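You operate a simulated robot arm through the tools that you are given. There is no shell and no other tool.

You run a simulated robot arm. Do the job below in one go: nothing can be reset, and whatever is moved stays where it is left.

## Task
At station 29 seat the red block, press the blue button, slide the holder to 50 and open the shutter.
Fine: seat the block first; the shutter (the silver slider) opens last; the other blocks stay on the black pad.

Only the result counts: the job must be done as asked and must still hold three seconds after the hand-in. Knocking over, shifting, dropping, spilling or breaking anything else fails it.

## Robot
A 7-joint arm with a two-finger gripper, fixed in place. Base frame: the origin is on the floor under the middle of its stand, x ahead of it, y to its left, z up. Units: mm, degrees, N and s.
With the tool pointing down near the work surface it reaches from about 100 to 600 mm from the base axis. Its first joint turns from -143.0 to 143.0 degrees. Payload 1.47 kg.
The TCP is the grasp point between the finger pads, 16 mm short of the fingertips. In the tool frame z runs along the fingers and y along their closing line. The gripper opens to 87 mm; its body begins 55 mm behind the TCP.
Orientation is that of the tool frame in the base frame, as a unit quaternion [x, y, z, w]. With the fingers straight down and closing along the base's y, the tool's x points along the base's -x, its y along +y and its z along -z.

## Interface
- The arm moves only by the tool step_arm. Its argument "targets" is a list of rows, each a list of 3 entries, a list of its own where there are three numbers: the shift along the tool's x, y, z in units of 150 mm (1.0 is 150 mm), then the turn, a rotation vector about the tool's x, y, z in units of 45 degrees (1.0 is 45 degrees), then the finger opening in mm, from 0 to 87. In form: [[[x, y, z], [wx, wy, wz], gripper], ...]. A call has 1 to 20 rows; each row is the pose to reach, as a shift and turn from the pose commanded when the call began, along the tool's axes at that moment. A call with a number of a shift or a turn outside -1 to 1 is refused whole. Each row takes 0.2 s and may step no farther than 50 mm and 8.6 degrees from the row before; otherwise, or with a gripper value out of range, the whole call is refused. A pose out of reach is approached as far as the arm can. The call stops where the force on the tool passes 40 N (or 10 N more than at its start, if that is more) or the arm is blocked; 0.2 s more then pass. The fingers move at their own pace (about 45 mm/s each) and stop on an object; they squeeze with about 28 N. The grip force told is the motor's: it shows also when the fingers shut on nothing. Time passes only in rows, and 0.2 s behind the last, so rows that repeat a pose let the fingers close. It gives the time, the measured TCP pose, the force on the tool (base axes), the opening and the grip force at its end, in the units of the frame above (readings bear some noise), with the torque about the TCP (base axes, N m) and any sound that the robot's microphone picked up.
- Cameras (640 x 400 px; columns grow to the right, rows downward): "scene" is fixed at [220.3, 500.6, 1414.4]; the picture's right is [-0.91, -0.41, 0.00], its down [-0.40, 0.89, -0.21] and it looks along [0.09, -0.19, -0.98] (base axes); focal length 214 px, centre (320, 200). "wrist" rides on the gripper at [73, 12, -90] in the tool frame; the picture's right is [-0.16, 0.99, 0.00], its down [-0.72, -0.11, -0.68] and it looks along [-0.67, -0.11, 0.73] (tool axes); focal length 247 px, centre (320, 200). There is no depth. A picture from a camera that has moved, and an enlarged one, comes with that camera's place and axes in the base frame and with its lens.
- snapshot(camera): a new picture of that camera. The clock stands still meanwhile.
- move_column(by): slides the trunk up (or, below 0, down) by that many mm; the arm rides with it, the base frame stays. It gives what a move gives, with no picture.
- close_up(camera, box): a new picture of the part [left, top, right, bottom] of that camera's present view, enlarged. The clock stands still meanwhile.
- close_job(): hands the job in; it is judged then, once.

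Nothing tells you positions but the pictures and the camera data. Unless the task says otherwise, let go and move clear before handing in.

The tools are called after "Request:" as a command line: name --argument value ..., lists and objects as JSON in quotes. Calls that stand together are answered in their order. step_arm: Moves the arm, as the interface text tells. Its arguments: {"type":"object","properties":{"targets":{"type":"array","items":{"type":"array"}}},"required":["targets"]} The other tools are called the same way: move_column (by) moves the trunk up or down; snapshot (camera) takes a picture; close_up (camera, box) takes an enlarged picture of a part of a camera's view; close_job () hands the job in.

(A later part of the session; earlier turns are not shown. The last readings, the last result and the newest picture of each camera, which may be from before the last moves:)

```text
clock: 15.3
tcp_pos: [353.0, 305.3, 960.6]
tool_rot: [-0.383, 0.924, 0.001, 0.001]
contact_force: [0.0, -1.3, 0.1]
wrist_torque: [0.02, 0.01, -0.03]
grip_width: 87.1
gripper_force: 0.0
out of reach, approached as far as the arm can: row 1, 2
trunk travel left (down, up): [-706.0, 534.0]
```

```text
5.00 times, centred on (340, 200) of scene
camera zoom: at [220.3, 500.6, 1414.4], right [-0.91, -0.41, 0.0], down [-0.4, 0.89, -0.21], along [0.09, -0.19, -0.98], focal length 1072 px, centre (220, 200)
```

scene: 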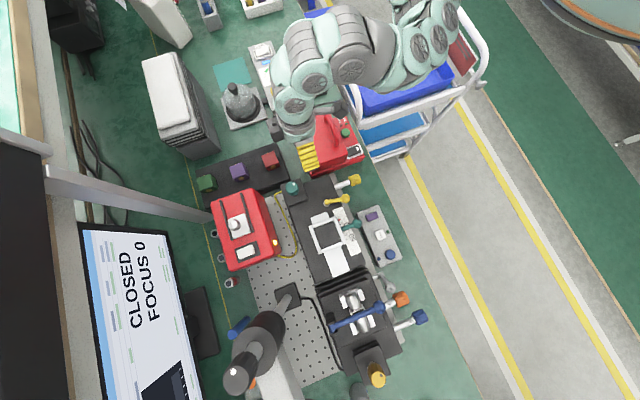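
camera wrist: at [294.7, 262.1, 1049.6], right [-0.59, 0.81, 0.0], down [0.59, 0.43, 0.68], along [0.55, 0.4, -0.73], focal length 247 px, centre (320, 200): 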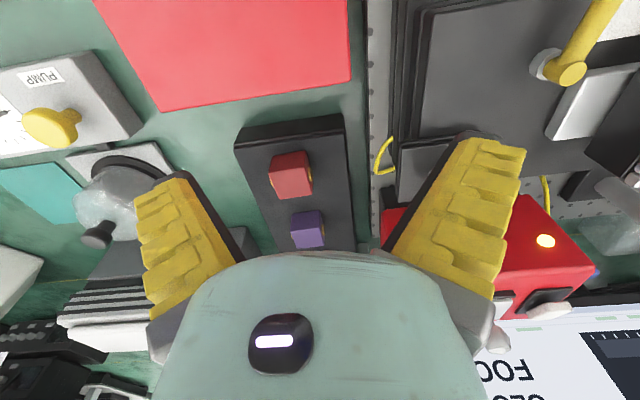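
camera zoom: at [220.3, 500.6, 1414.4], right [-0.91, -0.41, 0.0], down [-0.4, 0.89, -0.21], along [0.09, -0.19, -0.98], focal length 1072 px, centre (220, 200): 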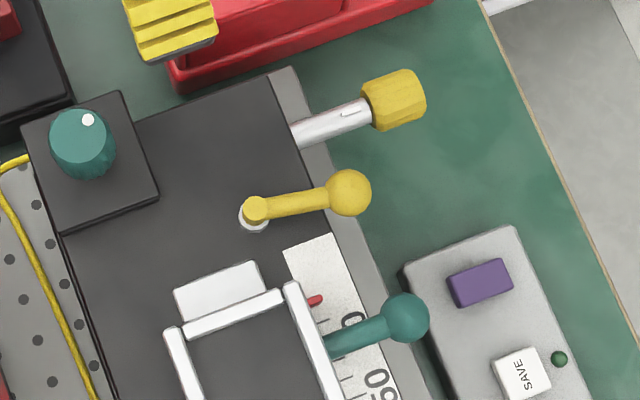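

The block is about 40 mm with gold pins on two opposite faces. I'll take undisturbed enlargements of the holder frame and scale in the scene camera while the arm is away.

Request:
close_up --camera "scene" --box '[300, 205, 364, 245]'

Request:
close_up --camera "scene" --box '[300, 235, 364, 275]'

Request:
close_up --camera "scene" --box '[330, 205, 394, 245]'

Request:
close_up --camera "scene" --box '[332, 225, 372, 250]'

Request:
close_up --camera "scene" --box '[250, 140, 290, 165]'

```text
10.00 times, centred on (332, 225) of scene
camera zoom: at [220.3, 500.6, 1414.4], right [-0.91, -0.41, 0.0], down [-0.4, 0.89, -0.21], along [0.09, -0.19, -0.98], focal length 2145 px, centre (200, -50)
```

zoom: 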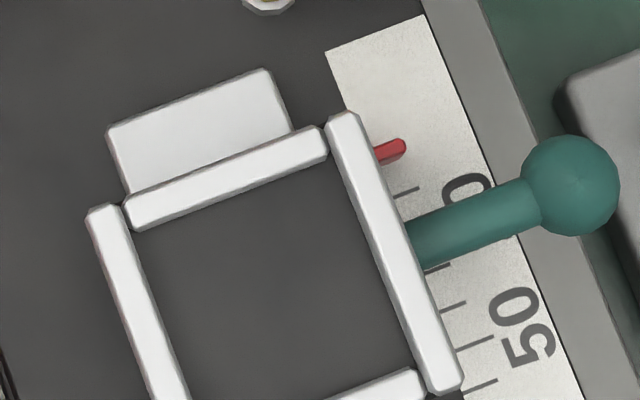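

```text
10.00 times, centred on (332, 255) of scene
camera zoom: at [220.3, 500.6, 1414.4], right [-0.91, -0.41, 0.0], down [-0.4, 0.89, -0.21], along [0.09, -0.19, -0.98], focal length 2145 px, centre (200, -350)
```

zoom: 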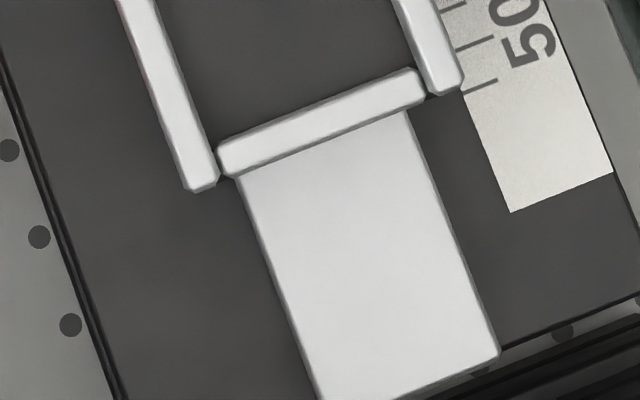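

```text
10.00 times, centred on (362, 225) of scene
camera zoom: at [220.3, 500.6, 1414.4], right [-0.91, -0.41, 0.0], down [-0.4, 0.89, -0.21], along [0.09, -0.19, -0.98], focal length 2145 px, centre (-100, -50)
```

zoom: 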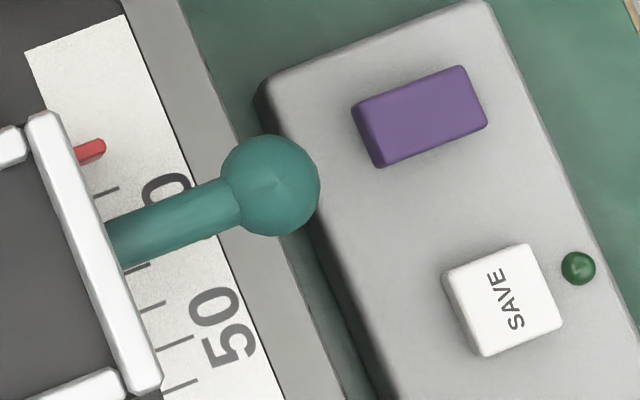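

```text
16.00 times, centred on (352, 238) of scene
camera zoom: at [220.3, 500.6, 1414.4], right [-0.91, -0.41, 0.0], down [-0.4, 0.89, -0.21], along [0.09, -0.19, -0.98], focal length 3432 px, centre (-192, -400)
```

zoom: 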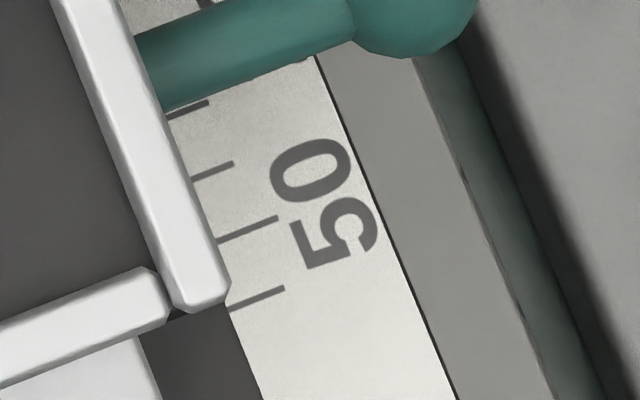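

```text
16.00 times, centred on (270, 152) of scene
camera zoom: at [220.3, 500.6, 1414.4], right [-0.91, -0.41, 0.0], down [-0.4, 0.89, -0.21], along [0.09, -0.19, -0.98], focal length 3432 px, centre (1120, 960)
```

zoom: 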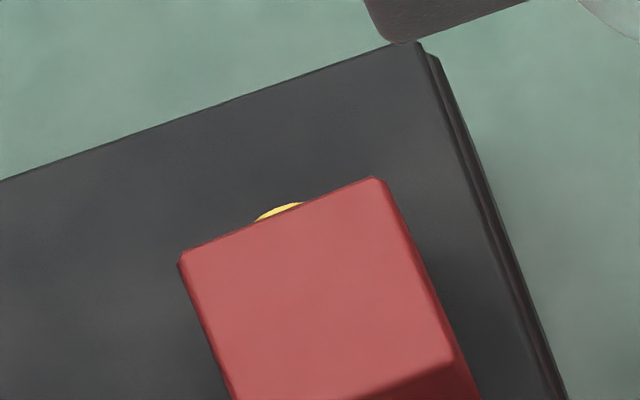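

The frame's inside measures roughly 54 × 60 mm, matching the block plus its pins with some clearance. I'll close the fingers partly to understand their geometry in the wrist picture.

Request:
step_arm --targets '[[[0, 0, 0], [0, 0, 0], 60], [[0, 0, 0], [0, 0, 0], 60], [[0, 0, 0], [0, 0, 0], 60]]'

Request:
snapshot --camera "wrist"

Request:
close_up --camera "scene" --box '[270, 90, 400, 190]'

Request:
step_arm --targets '[[[0, 0, 0], [0, 0, 0], 10], [[0, 0, 0], [0, 0, 0], 10], [[0, 0, 0], [0, 0, 0], 10], [[0, 0, 0], [0, 0, 0], 10]]'

Request:
snapshot --camera "wrist"

Request:
close_up --camera "scene" --box '[270, 90, 400, 190]'

```text
clock: 16.1
tcp_pos: [354.8, 306.1, 960.1]
tool_rot: [-0.383, 0.924, 0.0, 0.001]
contact_force: [-1.2, 0.2, -0.1]
wrist_torque: [0.04, 0.0, 0.04]
grip_width: 64.7
gripper_force: 3.3
trunk travel left (down, up): [-706.0, 534.0]
```

```text
taken
camera wrist: at [294.5, 262.4, 1049.8], right [-0.59, 0.81, 0.0], down [0.59, 0.43, 0.68], along [0.55, 0.4, -0.73], focal length 247 px, centre (320, 200)
```

wrist: 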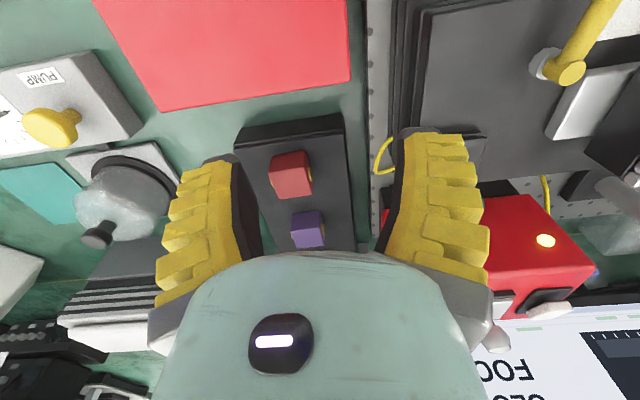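

```text
4.00 times, centred on (335, 140) of scene
camera zoom: at [220.3, 500.6, 1414.4], right [-0.91, -0.41, 0.0], down [-0.4, 0.89, -0.21], along [0.09, -0.19, -0.98], focal length 858 px, centre (260, 440)
```

zoom: 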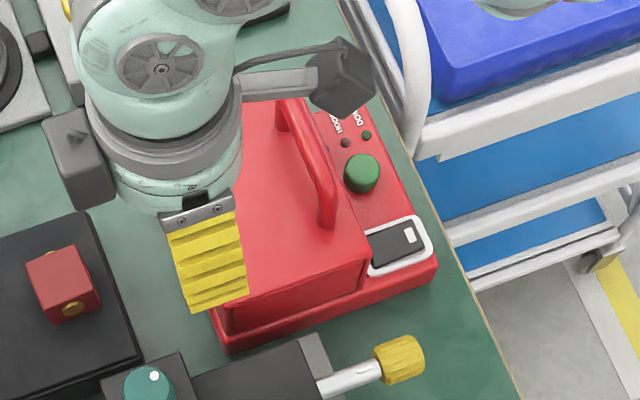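

```text
clock: 17.1
tcp_pos: [353.6, 305.7, 959.2]
tool_rot: [-0.382, 0.924, 0.0, 0.0]
contact_force: [-0.1, 0.3, -0.6]
wrist_torque: [0.0, -0.04, 0.03]
grip_width: 16.9
gripper_force: 4.9
trunk travel left (down, up): [-706.0, 534.0]
```

```text
taken
camera wrist: at [294.5, 262.4, 1049.8], right [-0.59, 0.81, 0.0], down [0.59, 0.43, 0.68], along [0.55, 0.4, -0.73], focal length 247 px, centre (320, 200)
```

wrist: 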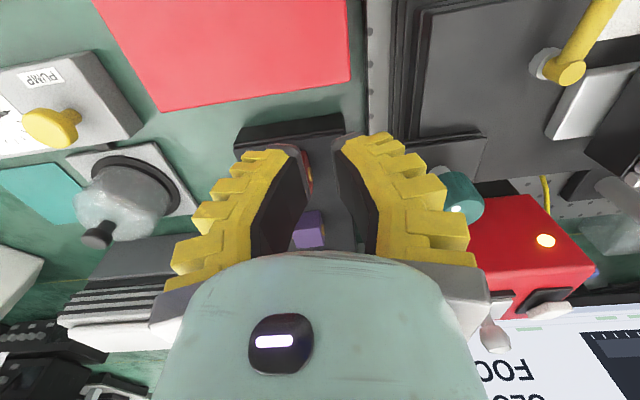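

```text
4.00 times, centred on (335, 140) of scene
camera zoom: at [220.3, 500.6, 1414.4], right [-0.91, -0.41, 0.0], down [-0.4, 0.89, -0.21], along [0.09, -0.19, -0.98], focal length 858 px, centre (260, 440)
```

zoom: 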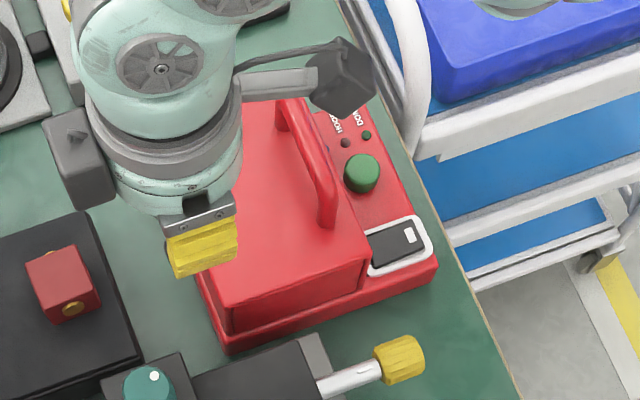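

The fingers pivot and are parallel near 40 mm, which suits the block's pin-free faces. I'll turn the gripper so it closes across those faces (camera on the side away from the laser box) and open to 64 mm.

Request:
step_arm --targets '[[[0, 0, 0], [0, 0, -0.1667], 64], [[0, 0, 0], [0, 0, -0.3333], 64], [[0, 0, 0], [0, 0, -0.5], 64], [[0, 0, 0], [0, 0, -0.6667], 64], [[0, 0, 0], [0, 0, -0.8333], 64], [[0, 0, 0], [0, 0, -1.0], 64]]'

Request:
step_arm --targets '[[[0, 0, 0], [0, 0, -0.1667], 64], [[0, 0, 0], [0, 0, -0.3333], 64], [[0, 0, 0], [0, 0, -0.5], 64], [[0, 0, 0], [0, 0, -0.6667], 64], [[0, 0, 0], [0, 0, -0.8333], 64], [[0, 0, 0], [0, 0, -0.9], 64]]'

Request:
snapshot --camera "wrist"

```text
clock: 18.5
tcp_pos: [351.8, 305.2, 961.1]
tool_rot: [0.708, -0.706, 0.0, -0.001]
contact_force: [0.1, -0.2, -0.3]
wrist_torque: [0.01, 0.0, -0.03]
grip_width: 68.4
gripper_force: 3.0
trunk travel left (down, up): [-706.0, 534.0]
```

```text
clock: 19.9
tcp_pos: [350.5, 305.4, 962.1]
tool_rot: [0.908, -0.418, 0.001, -0.001]
contact_force: [-0.2, -1.1, 1.1]
wrist_torque: [0.01, -0.01, 0.01]
grip_width: 68.1
gripper_force: 3.2
trunk travel left (down, up): [-706.0, 534.0]
```

```text
taken
camera wrist: at [391.3, 243.6, 1051.9], right [-0.85, -0.52, 0.0], down [-0.38, 0.62, 0.68], along [-0.36, 0.58, -0.73], focal length 247 px, centre (320, 200)
```

wrist: 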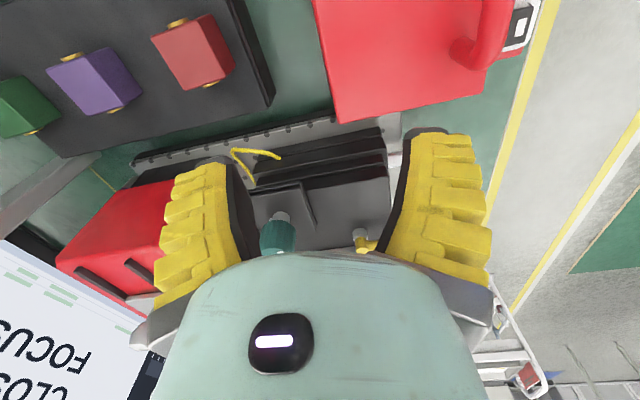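

Gripper is aligned with the station. I'll move over the red block at z≈930 and check reach there.

Request:
step_arm --targets '[[[0.07, -0.2, 0], [0, 0, 0], 64], [[0.14, -0.4, 0], [0, 0, 0], 64], [[0.28, -0.6, 0.1], [0, 0, 0], 64], [[0.28, -0.69, 0.21], [0, 0, 0], 64], [[0.28, -0.69, 0.21], [0, 0, 0], 64]]'

Request:
snapshot --camera "wrist"

```text
clock: 21.1
tcp_pos: [456.9, 342.9, 930.3]
tool_rot: [0.908, -0.418, 0.0, -0.001]
contact_force: [0.7, -0.4, -0.7]
wrist_torque: [0.02, 0.0, -0.02]
grip_width: 68.2
gripper_force: 2.9
trunk travel left (down, up): [-706.0, 534.0]
```

```text
taken
camera wrist: at [497.1, 279.9, 1019.2], right [-0.85, -0.52, 0.0], down [-0.38, 0.62, 0.68], along [-0.35, 0.58, -0.73], focal length 247 px, centre (320, 200)
```

wrist: 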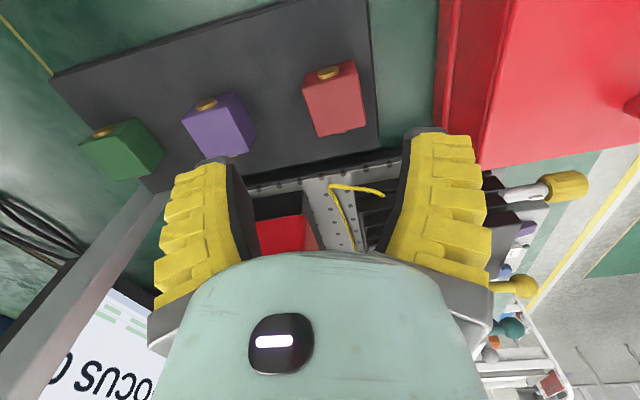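

The arm reaches over the block. I'll enlarge to locate its top face and orientation.

Request:
close_up --camera "wrist" --box '[280, 40, 400, 150]'

Request:
close_up --camera "scene" --box '[210, 110, 330, 190]'

```text
3.64 times, centred on (340, 95) of wrist
camera zoom: at [497.1, 279.9, 1019.2], right [-0.85, -0.52, 0.0], down [-0.38, 0.62, 0.68], along [-0.35, 0.58, -0.73], focal length 898 px, centre (247, 582)
```

zoom: 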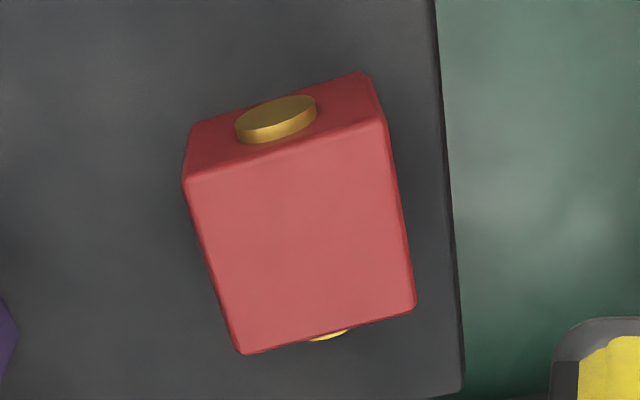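

```text
5.00 times, centred on (270, 150) of scene
camera zoom: at [220.3, 500.6, 1414.4], right [-0.91, -0.41, 0.0], down [-0.4, 0.89, -0.21], along [0.09, -0.19, -0.98], focal length 1072 px, centre (570, 450)
```

zoom: 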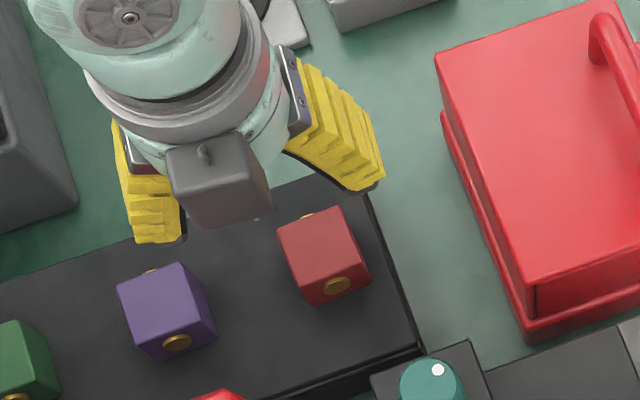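

The block's yaw is about 48° (station about 44°), its centre near (447,338) with its top around z≈835. I'll centre on it, match its yaw and go down a bit to re-measure.

Request:
step_arm --targets '[[[-0.018, 0.073, 0.1], [0, 0, -0.164], 64], [[-0.018, 0.073, 0.2], [0, 0, -0.164], 64], [[-0.018, 0.073, 0.2], [0, 0, -0.164], 64]]'

Request:
snapshot --camera "wrist"

Request:
close_up --camera "wrist" --box '[240, 40, 400, 160]'

```text
clock: 21.9
tcp_pos: [449.2, 336.8, 900.1]
tool_rot: [0.934, -0.358, 0.0, 0.0]
contact_force: [0.1, -0.1, -0.1]
wrist_torque: [-0.01, 0.0, -0.01]
grip_width: 68.1
gripper_force: 3.2
trunk travel left (down, up): [-706.0, 534.0]
```

```text
taken
camera wrist: at [495.3, 279.4, 989.6], right [-0.78, -0.63, 0.0], down [-0.46, 0.57, 0.68], along [-0.43, 0.53, -0.73], focal length 247 px, centre (320, 200)
```

wrist: 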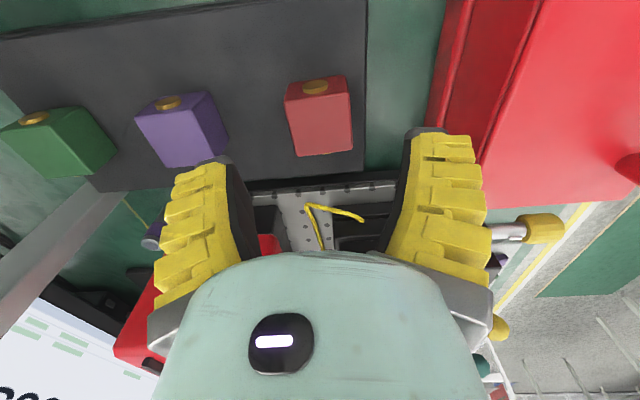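

```text
3.33 times, centred on (320, 100) of wrist
camera zoom: at [495.3, 279.4, 989.6], right [-0.78, -0.63, 0.0], down [-0.46, 0.57, 0.68], along [-0.43, 0.53, -0.73], focal length 823 px, centre (320, 533)
```

zoom: 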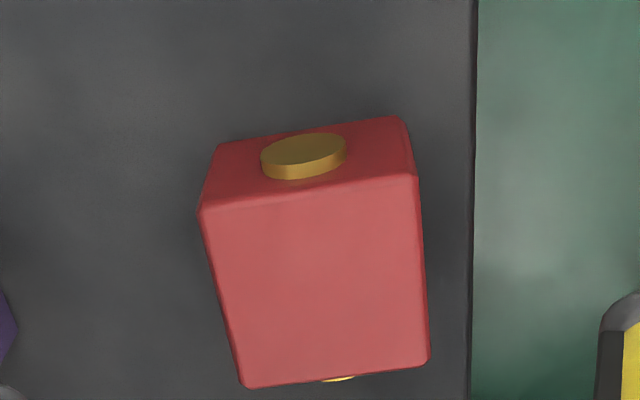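

The tool is now aligned with the block to within half a degree and nearly centred. Before going down I check the finger thickness against the purple neighbour.

Request:
close_up --camera "wrist" --box '[130, 80, 290, 220]'

Request:
close_up --camera "scene" --box '[220, 110, 310, 170]'

Request:
step_arm --targets '[[[0, 0, 0], [0, 0, 0], 46], [[0, 0, 0], [0, 0, 0], 46], [[0, 0, 0], [0, 0, 0], 46]]'

Request:
snapshot --camera "wrist"

Request:
close_up --camera "scene" --box '[220, 110, 310, 170]'

```text
2.86 times, centred on (210, 150) of wrist
camera zoom: at [495.3, 279.4, 989.6], right [-0.78, -0.63, 0.0], down [-0.46, 0.57, 0.68], along [-0.43, 0.53, -0.73], focal length 706 px, centre (634, 343)
```

zoom: 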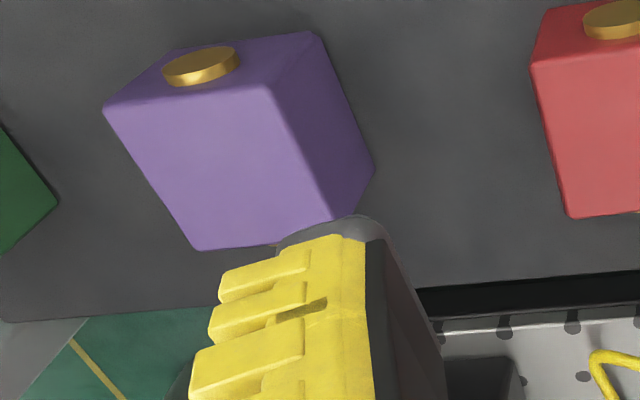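

```text
6.67 times, centred on (265, 140) of scene
camera zoom: at [220.3, 500.6, 1414.4], right [-0.91, -0.41, 0.0], down [-0.4, 0.89, -0.21], along [0.09, -0.19, -0.98], focal length 1430 px, centre (687, 600)
```

zoom: 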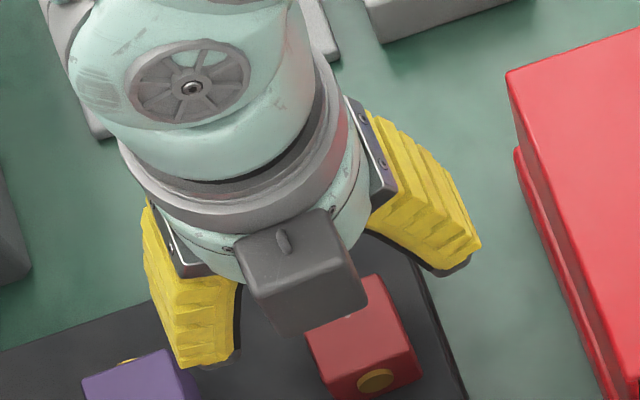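

```text
clock: 22.7
tcp_pos: [449.3, 337.7, 899.6]
tool_rot: [0.933, -0.359, 0.0, 0.0]
contact_force: [-0.7, 0.8, -0.1]
wrist_torque: [0.01, 0.01, 0.03]
grip_width: 51.5
gripper_force: 3.9
trunk travel left (down, up): [-706.0, 534.0]
```

```text
taken
camera wrist: at [495.2, 279.3, 989.7], right [-0.78, -0.63, 0.0], down [-0.46, 0.57, 0.68], along [-0.43, 0.53, -0.73], focal length 247 px, centre (320, 200)
```

wrist: 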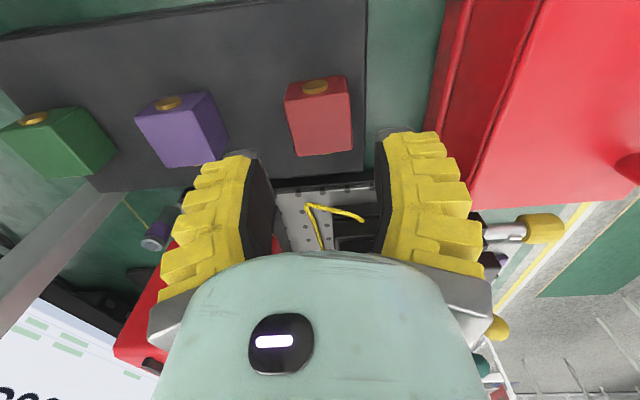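

```text
6.67 times, centred on (265, 140) of scene
camera zoom: at [220.3, 500.6, 1414.4], right [-0.91, -0.41, 0.0], down [-0.4, 0.89, -0.21], along [0.09, -0.19, -0.98], focal length 1430 px, centre (687, 600)
```

zoom: 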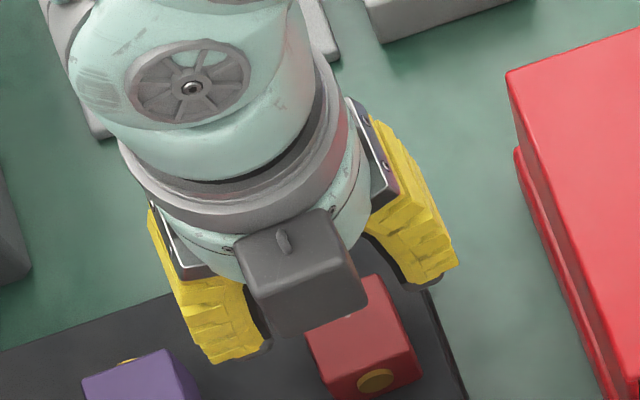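

Fingers are at ±26 mm with about 6 mm clearance to the red block and well over 10 mm to the purple one. Going down to grip the upper part of the block.

Request:
step_arm --targets '[[[0, 0, 0.1], [0, 0, 0], 46], [[0, 0, 0.2], [0, 0, 0], 46], [[0, 0, 0.3], [0, 0, 0], 46], [[0, 0, 0.4], [0, 0, 0], 46], [[0, 0, 0.4], [0, 0, 0], 46]]'

Request:
snapshot --camera "wrist"

Request:
close_up --camera "wrist" --box '[200, 80, 440, 260]'

Request:
close_up --camera "scene" --box '[220, 110, 310, 170]'

```text
clock: 23.9
tcp_pos: [448.7, 337.5, 841.0]
tool_rot: [0.933, -0.359, 0.001, -0.002]
contact_force: [-0.4, 0.4, -0.7]
wrist_torque: [0.02, 0.0, 0.0]
grip_width: 51.7
gripper_force: 4.0
trunk travel left (down, up): [-706.0, 534.0]
```

```text
taken
camera wrist: at [494.8, 279.4, 931.2], right [-0.78, -0.63, 0.0], down [-0.46, 0.57, 0.68], along [-0.43, 0.53, -0.73], focal length 247 px, centre (320, 200)
```

wrist: 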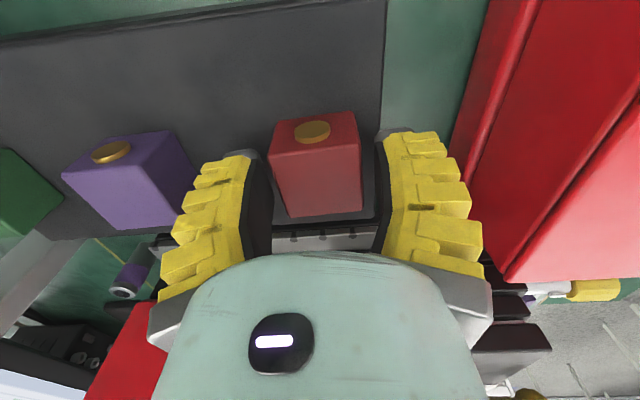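

```text
2.22 times, centred on (320, 170) of wrist
camera zoom: at [494.8, 279.4, 931.2], right [-0.78, -0.63, 0.0], down [-0.46, 0.57, 0.68], along [-0.43, 0.53, -0.73], focal length 549 px, centre (320, 267)
```

zoom: 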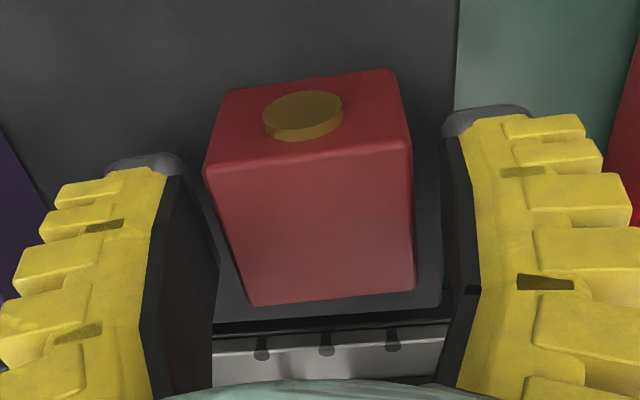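

```text
6.67 times, centred on (265, 140) of scene
camera zoom: at [220.3, 500.6, 1414.4], right [-0.91, -0.41, 0.0], down [-0.4, 0.89, -0.21], along [0.09, -0.19, -0.98], focal length 1430 px, centre (687, 600)
```

zoom: 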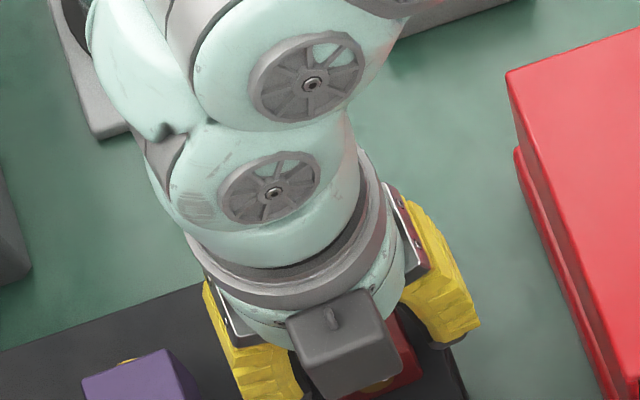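

The block top is at z≈842 and its bottom at about 808; I'm centred within half a millimetre. I go down 4 mm more and close the fingers.

Request:
step_arm --targets '[[[0, 0, 0.027], [0, 0, 0], 46], [[0, 0, 0.027], [0, 0, 0], 30], [[0, 0, 0.027], [0, 0, 0], 30], [[0, 0, 0.027], [0, 0, 0], 30], [[0, 0, 0.027], [0, 0, 0], 30]]'

Request:
close_up --camera "wrist" --box '[200, 80, 440, 260]'

```text
clock: 25.1
tcp_pos: [448.0, 335.5, 837.7]
tool_rot: [0.933, -0.359, 0.0, 0.0]
contact_force: [-4.2, -5.4, 14.9]
wrist_torque: [-0.1, 0.07, -0.02]
grip_width: 35.3
gripper_force: 28.5
trunk travel left (down, up): [-706.0, 534.0]
```

```text
2.22 times, centred on (320, 170) of wrist
camera zoom: at [494.8, 279.1, 927.4], right [-0.78, -0.63, 0.0], down [-0.46, 0.57, 0.68], along [-0.43, 0.53, -0.73], focal length 549 px, centre (320, 267)
```

zoom: 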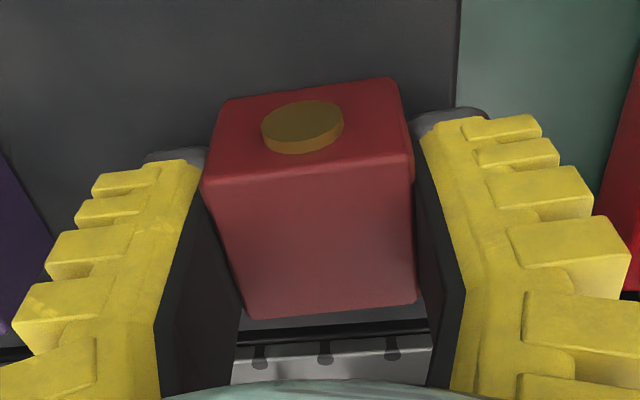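

The block is gripped (35 mm, 28 N). I lift it straight up and check.

Request:
step_arm --targets '[[[0, 0, -0.05], [0, 0, 0], 25], [[0, 0, -0.15], [0, 0, 0], 25], [[0, 0, -0.3], [0, 0, 0], 25], [[0, 0, -0.5], [0, 0, 0], 25], [[0, 0, -0.5], [0, 0, 0], 25]]'

Request:
snapshot --camera "wrist"

Request:
close_up --camera "wrist" --box '[200, 80, 440, 260]'

```text
clock: 26.3
tcp_pos: [447.0, 336.1, 914.3]
tool_rot: [0.933, -0.359, 0.0, -0.001]
contact_force: [0.0, -0.2, -0.4]
wrist_torque: [-0.02, -0.01, 0.0]
grip_width: 31.3
gripper_force: 4.9
trunk travel left (down, up): [-706.0, 534.0]
```

```text
taken
camera wrist: at [493.9, 280.2, 1004.2], right [-0.78, -0.63, 0.0], down [-0.46, 0.57, 0.68], along [-0.43, 0.53, -0.73], focal length 247 px, centre (320, 200)
```

wrist: 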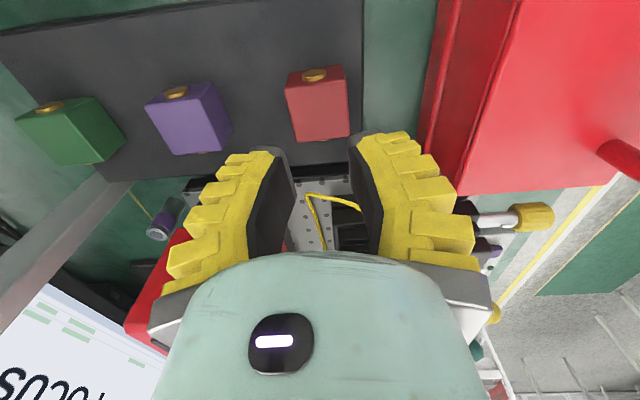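

```text
2.22 times, centred on (320, 170) of wrist
camera zoom: at [493.9, 280.2, 1004.2], right [-0.78, -0.63, 0.0], down [-0.46, 0.57, 0.68], along [-0.43, 0.53, -0.73], focal length 549 px, centre (320, 267)
```

zoom: 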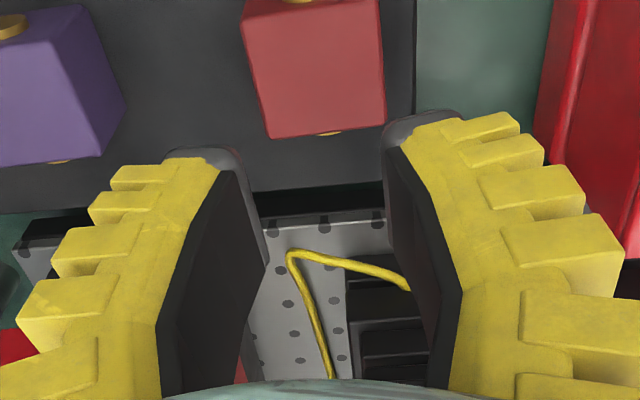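

The block slipped out and stayed in place on the pad. I probably held too little of it; I'll go back down, about 8 mm lower than before, and grip again.

Request:
step_arm --targets '[[[0, 0, 0], [0, 0, 0], 48], [[0, 0, 0], [0, 0, 0], 48], [[0, 0, 0.2], [0, 0, 0], 48], [[0, 0, 0.4], [0, 0, 0], 48], [[0, 0, 0.5], [0, 0, 0], 48], [[0, 0, 0.56], [0, 0, 0], 48], [[0, 0, 0.56], [0, 0, 0], 48]]'

Request:
close_up --camera "wrist" --box '[200, 80, 440, 260]'

Request:
close_up --camera "scene" --box '[240, 130, 300, 170]'

```text
clock: 27.9
tcp_pos: [448.7, 336.4, 826.9]
tool_rot: [0.933, -0.36, 0.001, 0.0]
contact_force: [0.2, 0.5, -0.2]
wrist_torque: [0.02, 0.0, -0.02]
grip_width: 53.6
gripper_force: 3.9
trunk travel left (down, up): [-706.0, 534.0]
```

```text
2.22 times, centred on (320, 170) of wrist
camera zoom: at [495.1, 279.6, 917.4], right [-0.78, -0.63, 0.0], down [-0.46, 0.57, 0.68], along [-0.43, 0.53, -0.73], focal length 549 px, centre (320, 267)
```

zoom: 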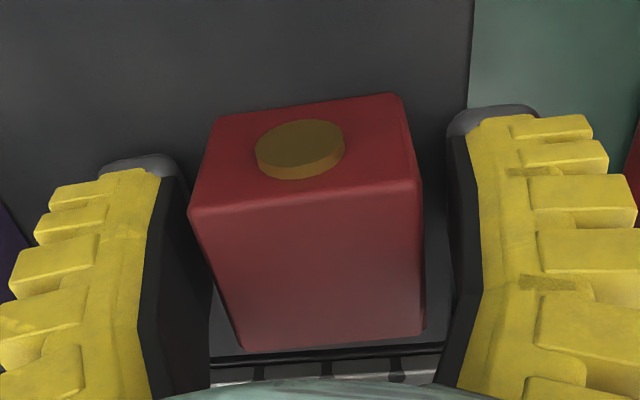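

```text
10.00 times, centred on (270, 150) of scene
camera zoom: at [220.3, 500.6, 1414.4], right [-0.91, -0.41, 0.0], down [-0.4, 0.89, -0.21], along [0.09, -0.19, -0.98], focal length 2145 px, centre (820, 700)
```

zoom: 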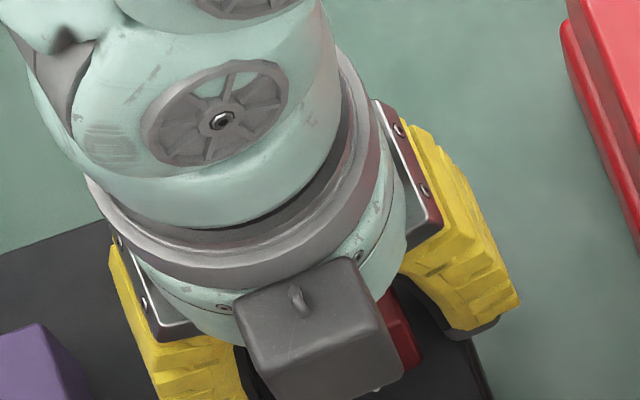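

Now closing on the block at the lower height, then checking the reading before lifting.

Request:
step_arm --targets '[[[0, 0, 0], [0, 0, 0], 30], [[0, 0, 0], [0, 0, 0], 20], [[0, 0, 0], [0, 0, 0], 20], [[0, 0, 0], [0, 0, 0], 20], [[0, 0, 0], [0, 0, 0], 20]]'

Request:
close_up --camera "wrist" --box '[200, 80, 440, 260]'

```text
clock: 29.1
tcp_pos: [447.2, 335.9, 827.5]
tool_rot: [0.933, -0.359, 0.0, -0.001]
contact_force: [-5.0, -4.3, 14.4]
wrist_torque: [-0.11, 0.01, 0.02]
grip_width: 35.7
gripper_force: 27.6
trunk travel left (down, up): [-706.0, 534.0]
```

```text
2.22 times, centred on (320, 170) of wrist
camera zoom: at [495.3, 279.9, 918.0], right [-0.78, -0.63, 0.0], down [-0.46, 0.57, 0.68], along [-0.43, 0.53, -0.73], focal length 549 px, centre (320, 267)
```

zoom: 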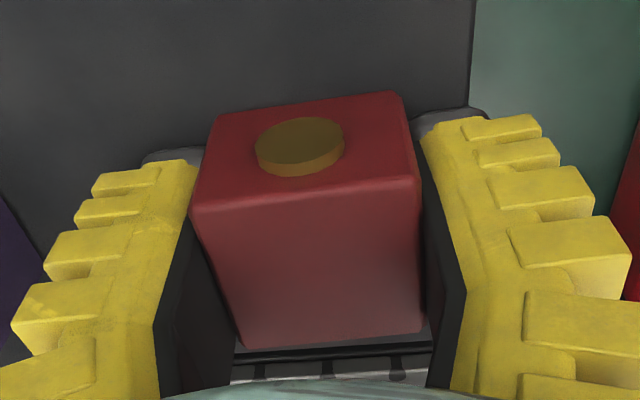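

The fingers stop at 35.7 mm with full force, so that is the true block width. I lift slowly by 10 mm and watch the force.

Request:
step_arm --targets '[[[0, 0, -0.01], [0, 0, 0], 10], [[0, 0, -0.02], [0, 0, 0], 10], [[0, 0, -0.035], [0, 0, 0], 10], [[0, 0, -0.05], [0, 0, 0], 10], [[0, 0, -0.07], [0, 0, 0], 10], [[0, 0, -0.07], [0, 0, 0], 10]]'

Request:
close_up --camera "wrist" --box '[200, 80, 440, 260]'

```text
clock: 30.5
tcp_pos: [446.4, 337.1, 837.5]
tool_rot: [0.933, -0.359, 0.0, -0.001]
contact_force: [0.4, -0.3, -0.7]
wrist_torque: [0.0, 0.03, -0.03]
grip_width: 34.4
gripper_force: 28.2
trunk travel left (down, up): [-706.0, 534.0]
```

```text
2.22 times, centred on (320, 170) of wrist
camera zoom: at [494.5, 279.5, 928.1], right [-0.78, -0.63, 0.0], down [-0.46, 0.57, 0.68], along [-0.43, 0.53, -0.73], focal length 549 px, centre (320, 267)
```

zoom: 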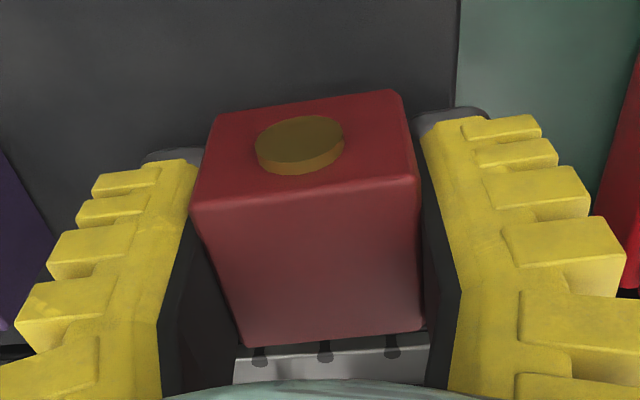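

The block is held firmly now and follows the gripper. I raise it further and pull back a little, heading toward the holder at a safe height.

Request:
step_arm --targets '[[[0, 0, -0.1], [0, 0, 0], 5], [[0, 0, -0.25], [0, 0, 0], 5], [[0, 0, -0.4], [0, 0, 0], 5], [[0, 0.05, -0.6], [0, 0, 0], 5], [[0, 0.2, -0.8], [0, 0, 0], 5], [[0, 0.4, -0.95], [0, 0, 0], 5], [[0, 0.4, -0.95], [0, 0, 0], 5]]'

Request:
snapshot --camera "wrist"

Request:
snapshot --camera "scene"

```text
clock: 32.1
tcp_pos: [406.6, 291.1, 980.5]
tool_rot: [0.934, -0.358, -0.001, -0.001]
contact_force: [0.3, -0.9, -1.2]
wrist_torque: [0.02, -0.03, 0.0]
grip_width: 34.5
gripper_force: 28.4
trunk travel left (down, up): [-706.0, 534.0]
```

```text
taken
camera wrist: at [453.9, 234.0, 1070.4], right [-0.78, -0.63, 0.0], down [-0.46, 0.57, 0.68], along [-0.43, 0.53, -0.73], focal length 247 px, centre (320, 200)
```

wrist: 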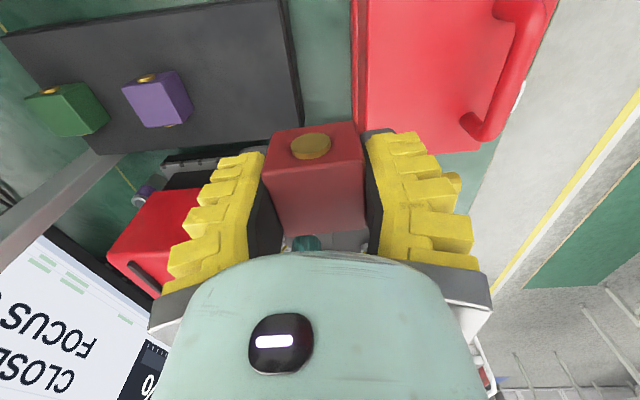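

```text
taken
```

scene: 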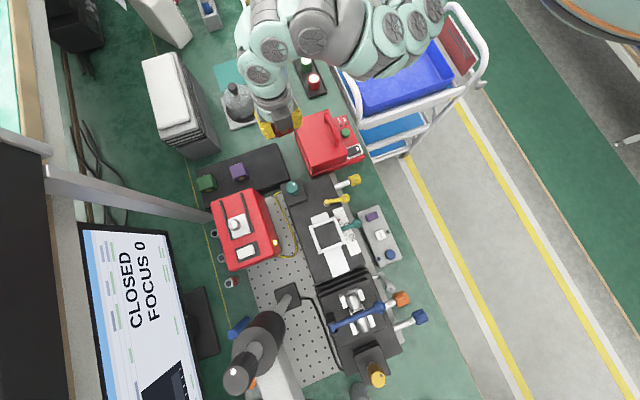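

The block is in the gripper. I travel along the station axis toward the holder, staying above the teal knob.

Request:
step_arm --targets '[[[-0.15, 0, -0.1], [0, 0, 0.03], 5], [[-0.35, 0, -0.15], [0, 0, 0.06], 5], [[-0.6, 0, -0.15], [0, 0, 0.091], 5], [[-0.85, 0, -0.15], [0, 0, 0.091], 5], [[-0.85, 0, -0.15], [0, 0, 0.091], 5]]'

Request:
snapshot --camera "wrist"

```text
clock: 33.3
tcp_pos: [310.9, 378.8, 992.0]
tool_rot: [0.92, -0.392, 0.001, -0.002]
contact_force: [-0.7, -0.1, 0.0]
wrist_torque: [0.0, -0.04, -0.02]
grip_width: 34.7
gripper_force: 28.3
out of reach, approached as far as the arm can: row 1, 2, 3, 4, 5
trunk travel left (down, up): [-706.0, 534.0]
```

```text
taken
camera wrist: at [353.4, 317.8, 1082.7], right [-0.82, -0.57, 0.0], down [-0.42, 0.6, 0.68], along [-0.39, 0.56, -0.73], focal length 247 px, centre (320, 200)
```

wrist: 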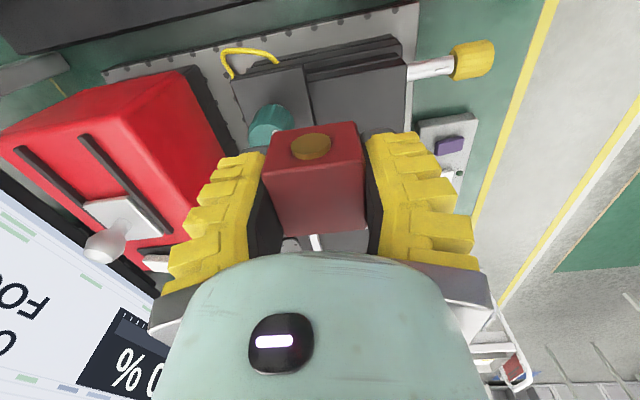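

The reach shrinks with height here, so I raise the trunk by 70 mm and come back down to the same height with more reach.

Request:
move_column --by 70

Request:
step_arm --targets '[[[-0.05, 0, 0.15], [0, 0, 0], 5], [[-0.2, 0, 0.3], [0, 0, 0], 5], [[-0.45, 0, 0.35], [0, 0, 0], 5], [[-0.7, 0, 0.35], [0, 0, 0], 5], [[-0.8, 0, 0.35], [0, 0, 0], 5], [[-0.8, 0, 0.35], [0, 0, 0], 5]]'

Request:
snapshot --camera "wrist"

```text
clock: 34.4
tcp_pos: [311.5, 378.0, 1062.7]
tool_rot: [0.92, -0.392, 0.0, -0.002]
contact_force: [-0.3, 0.4, -0.6]
wrist_torque: [0.0, -0.02, -0.02]
grip_width: 34.5
gripper_force: 28.1
trunk travel left (down, up): [-776.0, 464.0]
```

```text
clock: 35.8
tcp_pos: [229.9, 466.1, 1010.5]
tool_rot: [0.92, -0.393, 0.001, -0.002]
contact_force: [0.5, -0.1, -0.6]
wrist_torque: [0.05, -0.01, 0.0]
grip_width: 34.5
gripper_force: 27.5
trunk travel left (down, up): [-776.0, 464.0]
```

```text
taken
camera wrist: at [271.0, 404.3, 1100.4], right [-0.82, -0.57, 0.0], down [-0.42, 0.6, 0.68], along [-0.39, 0.56, -0.73], focal length 247 px, centre (320, 200)
```

wrist: 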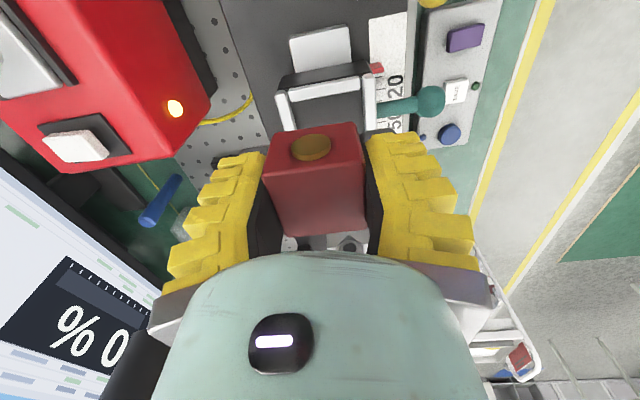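

Now the holder frame is right below/ahead of the held block. I'll enlarge to measure the frame's position relative to the block.

Request:
close_up --camera "wrist" --box '[240, 10, 440, 160]'

Request:
close_up --camera "scene" --box '[290, 190, 370, 260]'

```text
2.67 times, centred on (340, 85) of wrist
camera zoom: at [271.0, 404.3, 1100.4], right [-0.82, -0.57, 0.0], down [-0.42, 0.6, 0.68], along [-0.39, 0.56, -0.73], focal length 659 px, centre (267, 507)
```

zoom: 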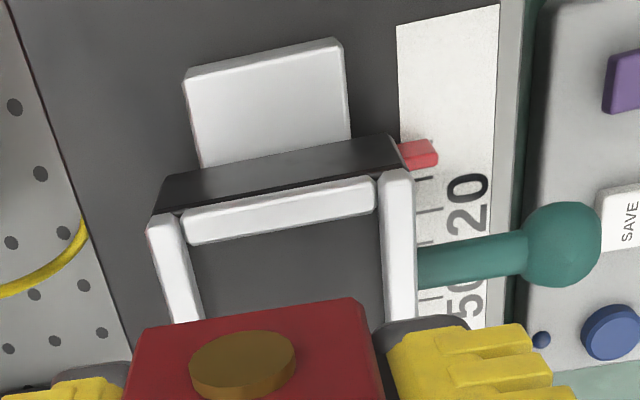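

```text
5.71 times, centred on (330, 225) of scene
camera zoom: at [220.3, 500.6, 1414.4], right [-0.91, -0.41, 0.0], down [-0.4, 0.89, -0.21], along [0.09, -0.19, -0.98], focal length 1226 px, centre (263, 57)
```

zoom: 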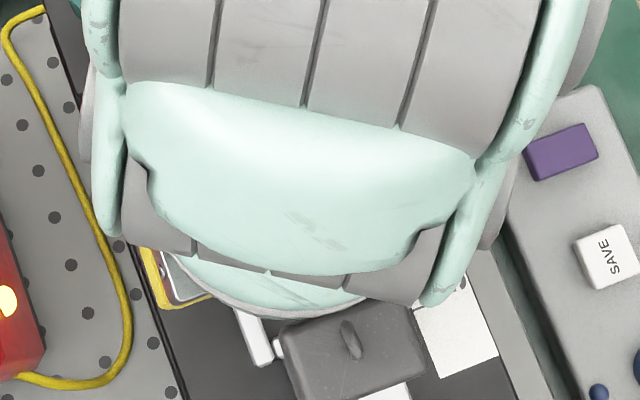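

The frame top is near z≈935, centred about (215,471), inner size about 48 × 53 mm, and the yaw already matches. I shift over its centre and lower to z≈975 for a check.

Request:
step_arm --targets '[[[-0.05, 0.022, 0], [0, 0, 0], 5], [[-0.096, 0.044, 0], [0, 0, 0], 5], [[-0.096, 0.044, 0.12], [0, 0, 0], 5], [[-0.096, 0.044, 0.235], [0, 0, 0], 5], [[-0.096, 0.044, 0.235], [0, 0, 0], 5]]'

Request:
snapshot --camera "wrist"

Request:
close_up --camera "wrist" --box '[220, 60, 420, 210]'

```text
clock: 37.0
tcp_pos: [215.2, 470.8, 975.1]
tool_rot: [0.92, -0.392, 0.0, -0.001]
contact_force: [0.2, 0.0, -2.0]
wrist_torque: [-0.02, 0.0, 0.03]
grip_width: 34.5
gripper_force: 28.4
trunk travel left (down, up): [-776.0, 464.0]
```

```text
taken
camera wrist: at [257.4, 410.5, 1064.2], right [-0.82, -0.57, 0.0], down [-0.42, 0.6, 0.68], along [-0.39, 0.56, -0.73], focal length 247 px, centre (320, 200)
```

wrist: 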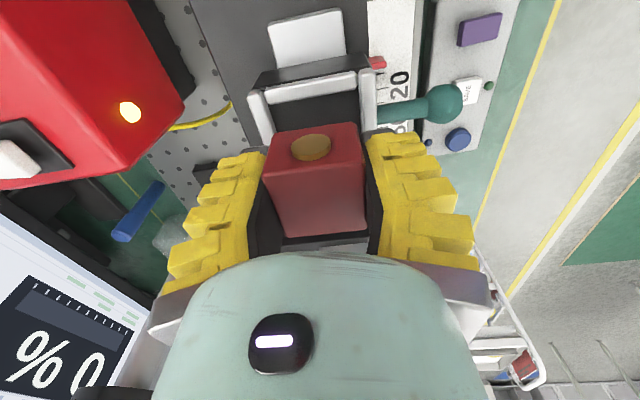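

```text
2.67 times, centred on (320, 135) of wrist
camera zoom: at [257.4, 410.5, 1064.2], right [-0.82, -0.57, 0.0], down [-0.42, 0.6, 0.68], along [-0.39, 0.56, -0.73], focal length 659 px, centre (320, 373)
```

zoom: 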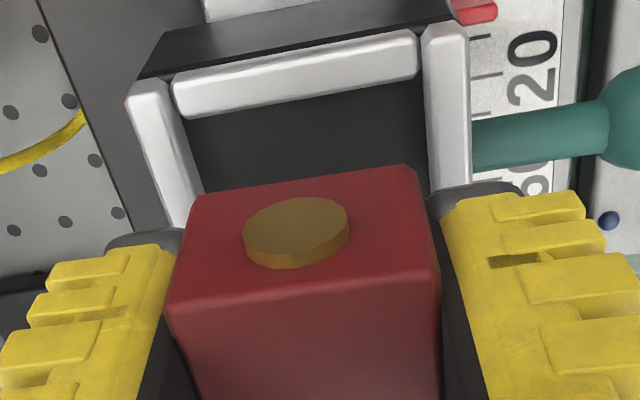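

Lateral alignment is within about 2 mm. I correct by 2 mm and lower another 10 mm to compare the block's bottom edge directly with the frame.

Request:
step_arm --targets '[[[-0.013, 0.005, 0], [0, 0, 0], 5], [[-0.013, 0.005, 0.035], [0, 0, 0], 5], [[-0.013, 0.005, 0.07], [0, 0, 0], 5], [[-0.013, 0.005, 0.07], [0, 0, 0], 5]]'

Request:
close_up --camera "wrist" --box '[220, 60, 420, 210]'

Request:
close_up --camera "wrist" --box '[260, 200, 400, 280]'

Request:
close_up --camera "scene" --box '[290, 190, 370, 260]'

```text
clock: 38.0
tcp_pos: [211.5, 471.5, 964.4]
tool_rot: [0.92, -0.392, 0.0, -0.002]
contact_force: [0.0, -0.1, 0.3]
wrist_torque: [0.0, 0.02, -0.02]
grip_width: 34.6
gripper_force: 28.0
trunk travel left (down, up): [-776.0, 464.0]
```

```text
2.67 times, centred on (320, 135) of wrist
camera zoom: at [255.2, 410.3, 1054.3], right [-0.82, -0.57, 0.0], down [-0.42, 0.6, 0.68], along [-0.39, 0.56, -0.73], focal length 659 px, centre (320, 373)
```

zoom: 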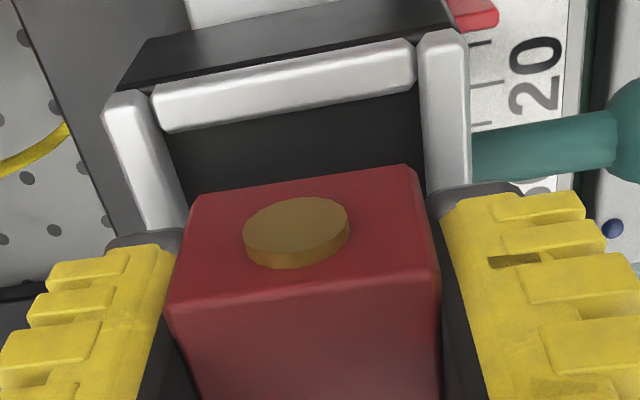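

```text
4.57 times, centred on (330, 240) of wrist
camera zoom: at [255.2, 410.3, 1054.3], right [-0.82, -0.57, 0.0], down [-0.42, 0.6, 0.68], along [-0.39, 0.56, -0.73], focal length 1129 px, centre (274, 17)
```

zoom: 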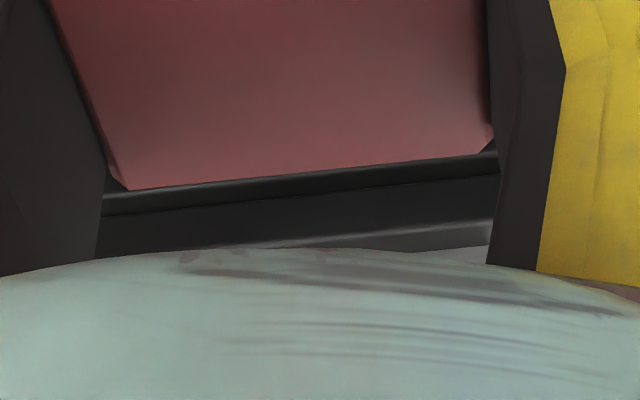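

```text
5.71 times, centred on (330, 225) of scene
camera zoom: at [220.3, 500.6, 1414.4], right [-0.91, -0.41, 0.0], down [-0.4, 0.89, -0.21], along [0.09, -0.19, -0.98], focal length 1226 px, centre (263, 57)
```

zoom: 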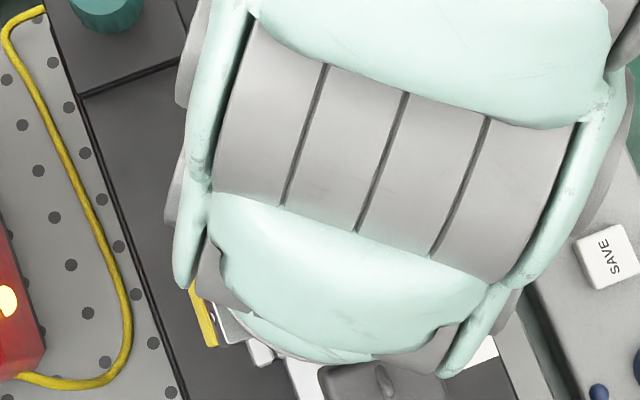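

The frame top now measures z≈926 with inner width about 50 mm. I shift 3 mm along the rail axis to centre the block with its pins and lower in small steps watching the force.

Request:
step_arm --targets '[[[-0.02, -0.005, 0], [0, 0, 0], 5], [[-0.02, -0.005, 0.03], [0, 0, 0], 5], [[-0.02, -0.005, 0.06], [0, 0, 0], 5], [[-0.02, -0.005, 0.06], [0, 0, 0], 5]]'

Request:
close_up --camera "wrist" --box '[220, 60, 420, 210]'

```text
clock: 39.0
tcp_pos: [211.3, 467.8, 960.2]
tool_rot: [0.92, -0.393, 0.0, -0.002]
contact_force: [0.9, 0.4, -0.6]
wrist_torque: [0.01, 0.03, -0.03]
grip_width: 34.6
gripper_force: 27.8
out of reach, approached as far as the arm can: row 1, 2, 3, 4
trunk travel left (down, up): [-776.0, 464.0]
```

```text
2.67 times, centred on (320, 135) of wrist
camera zoom: at [253.9, 406.4, 1048.7], right [-0.82, -0.57, 0.0], down [-0.42, 0.6, 0.68], along [-0.39, 0.56, -0.73], focal length 659 px, centre (320, 373)
```

zoom: 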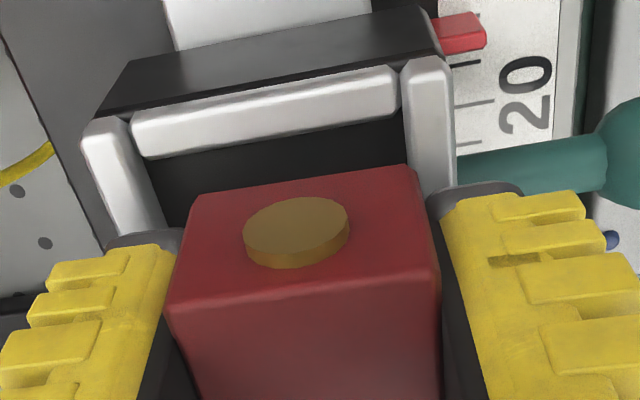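

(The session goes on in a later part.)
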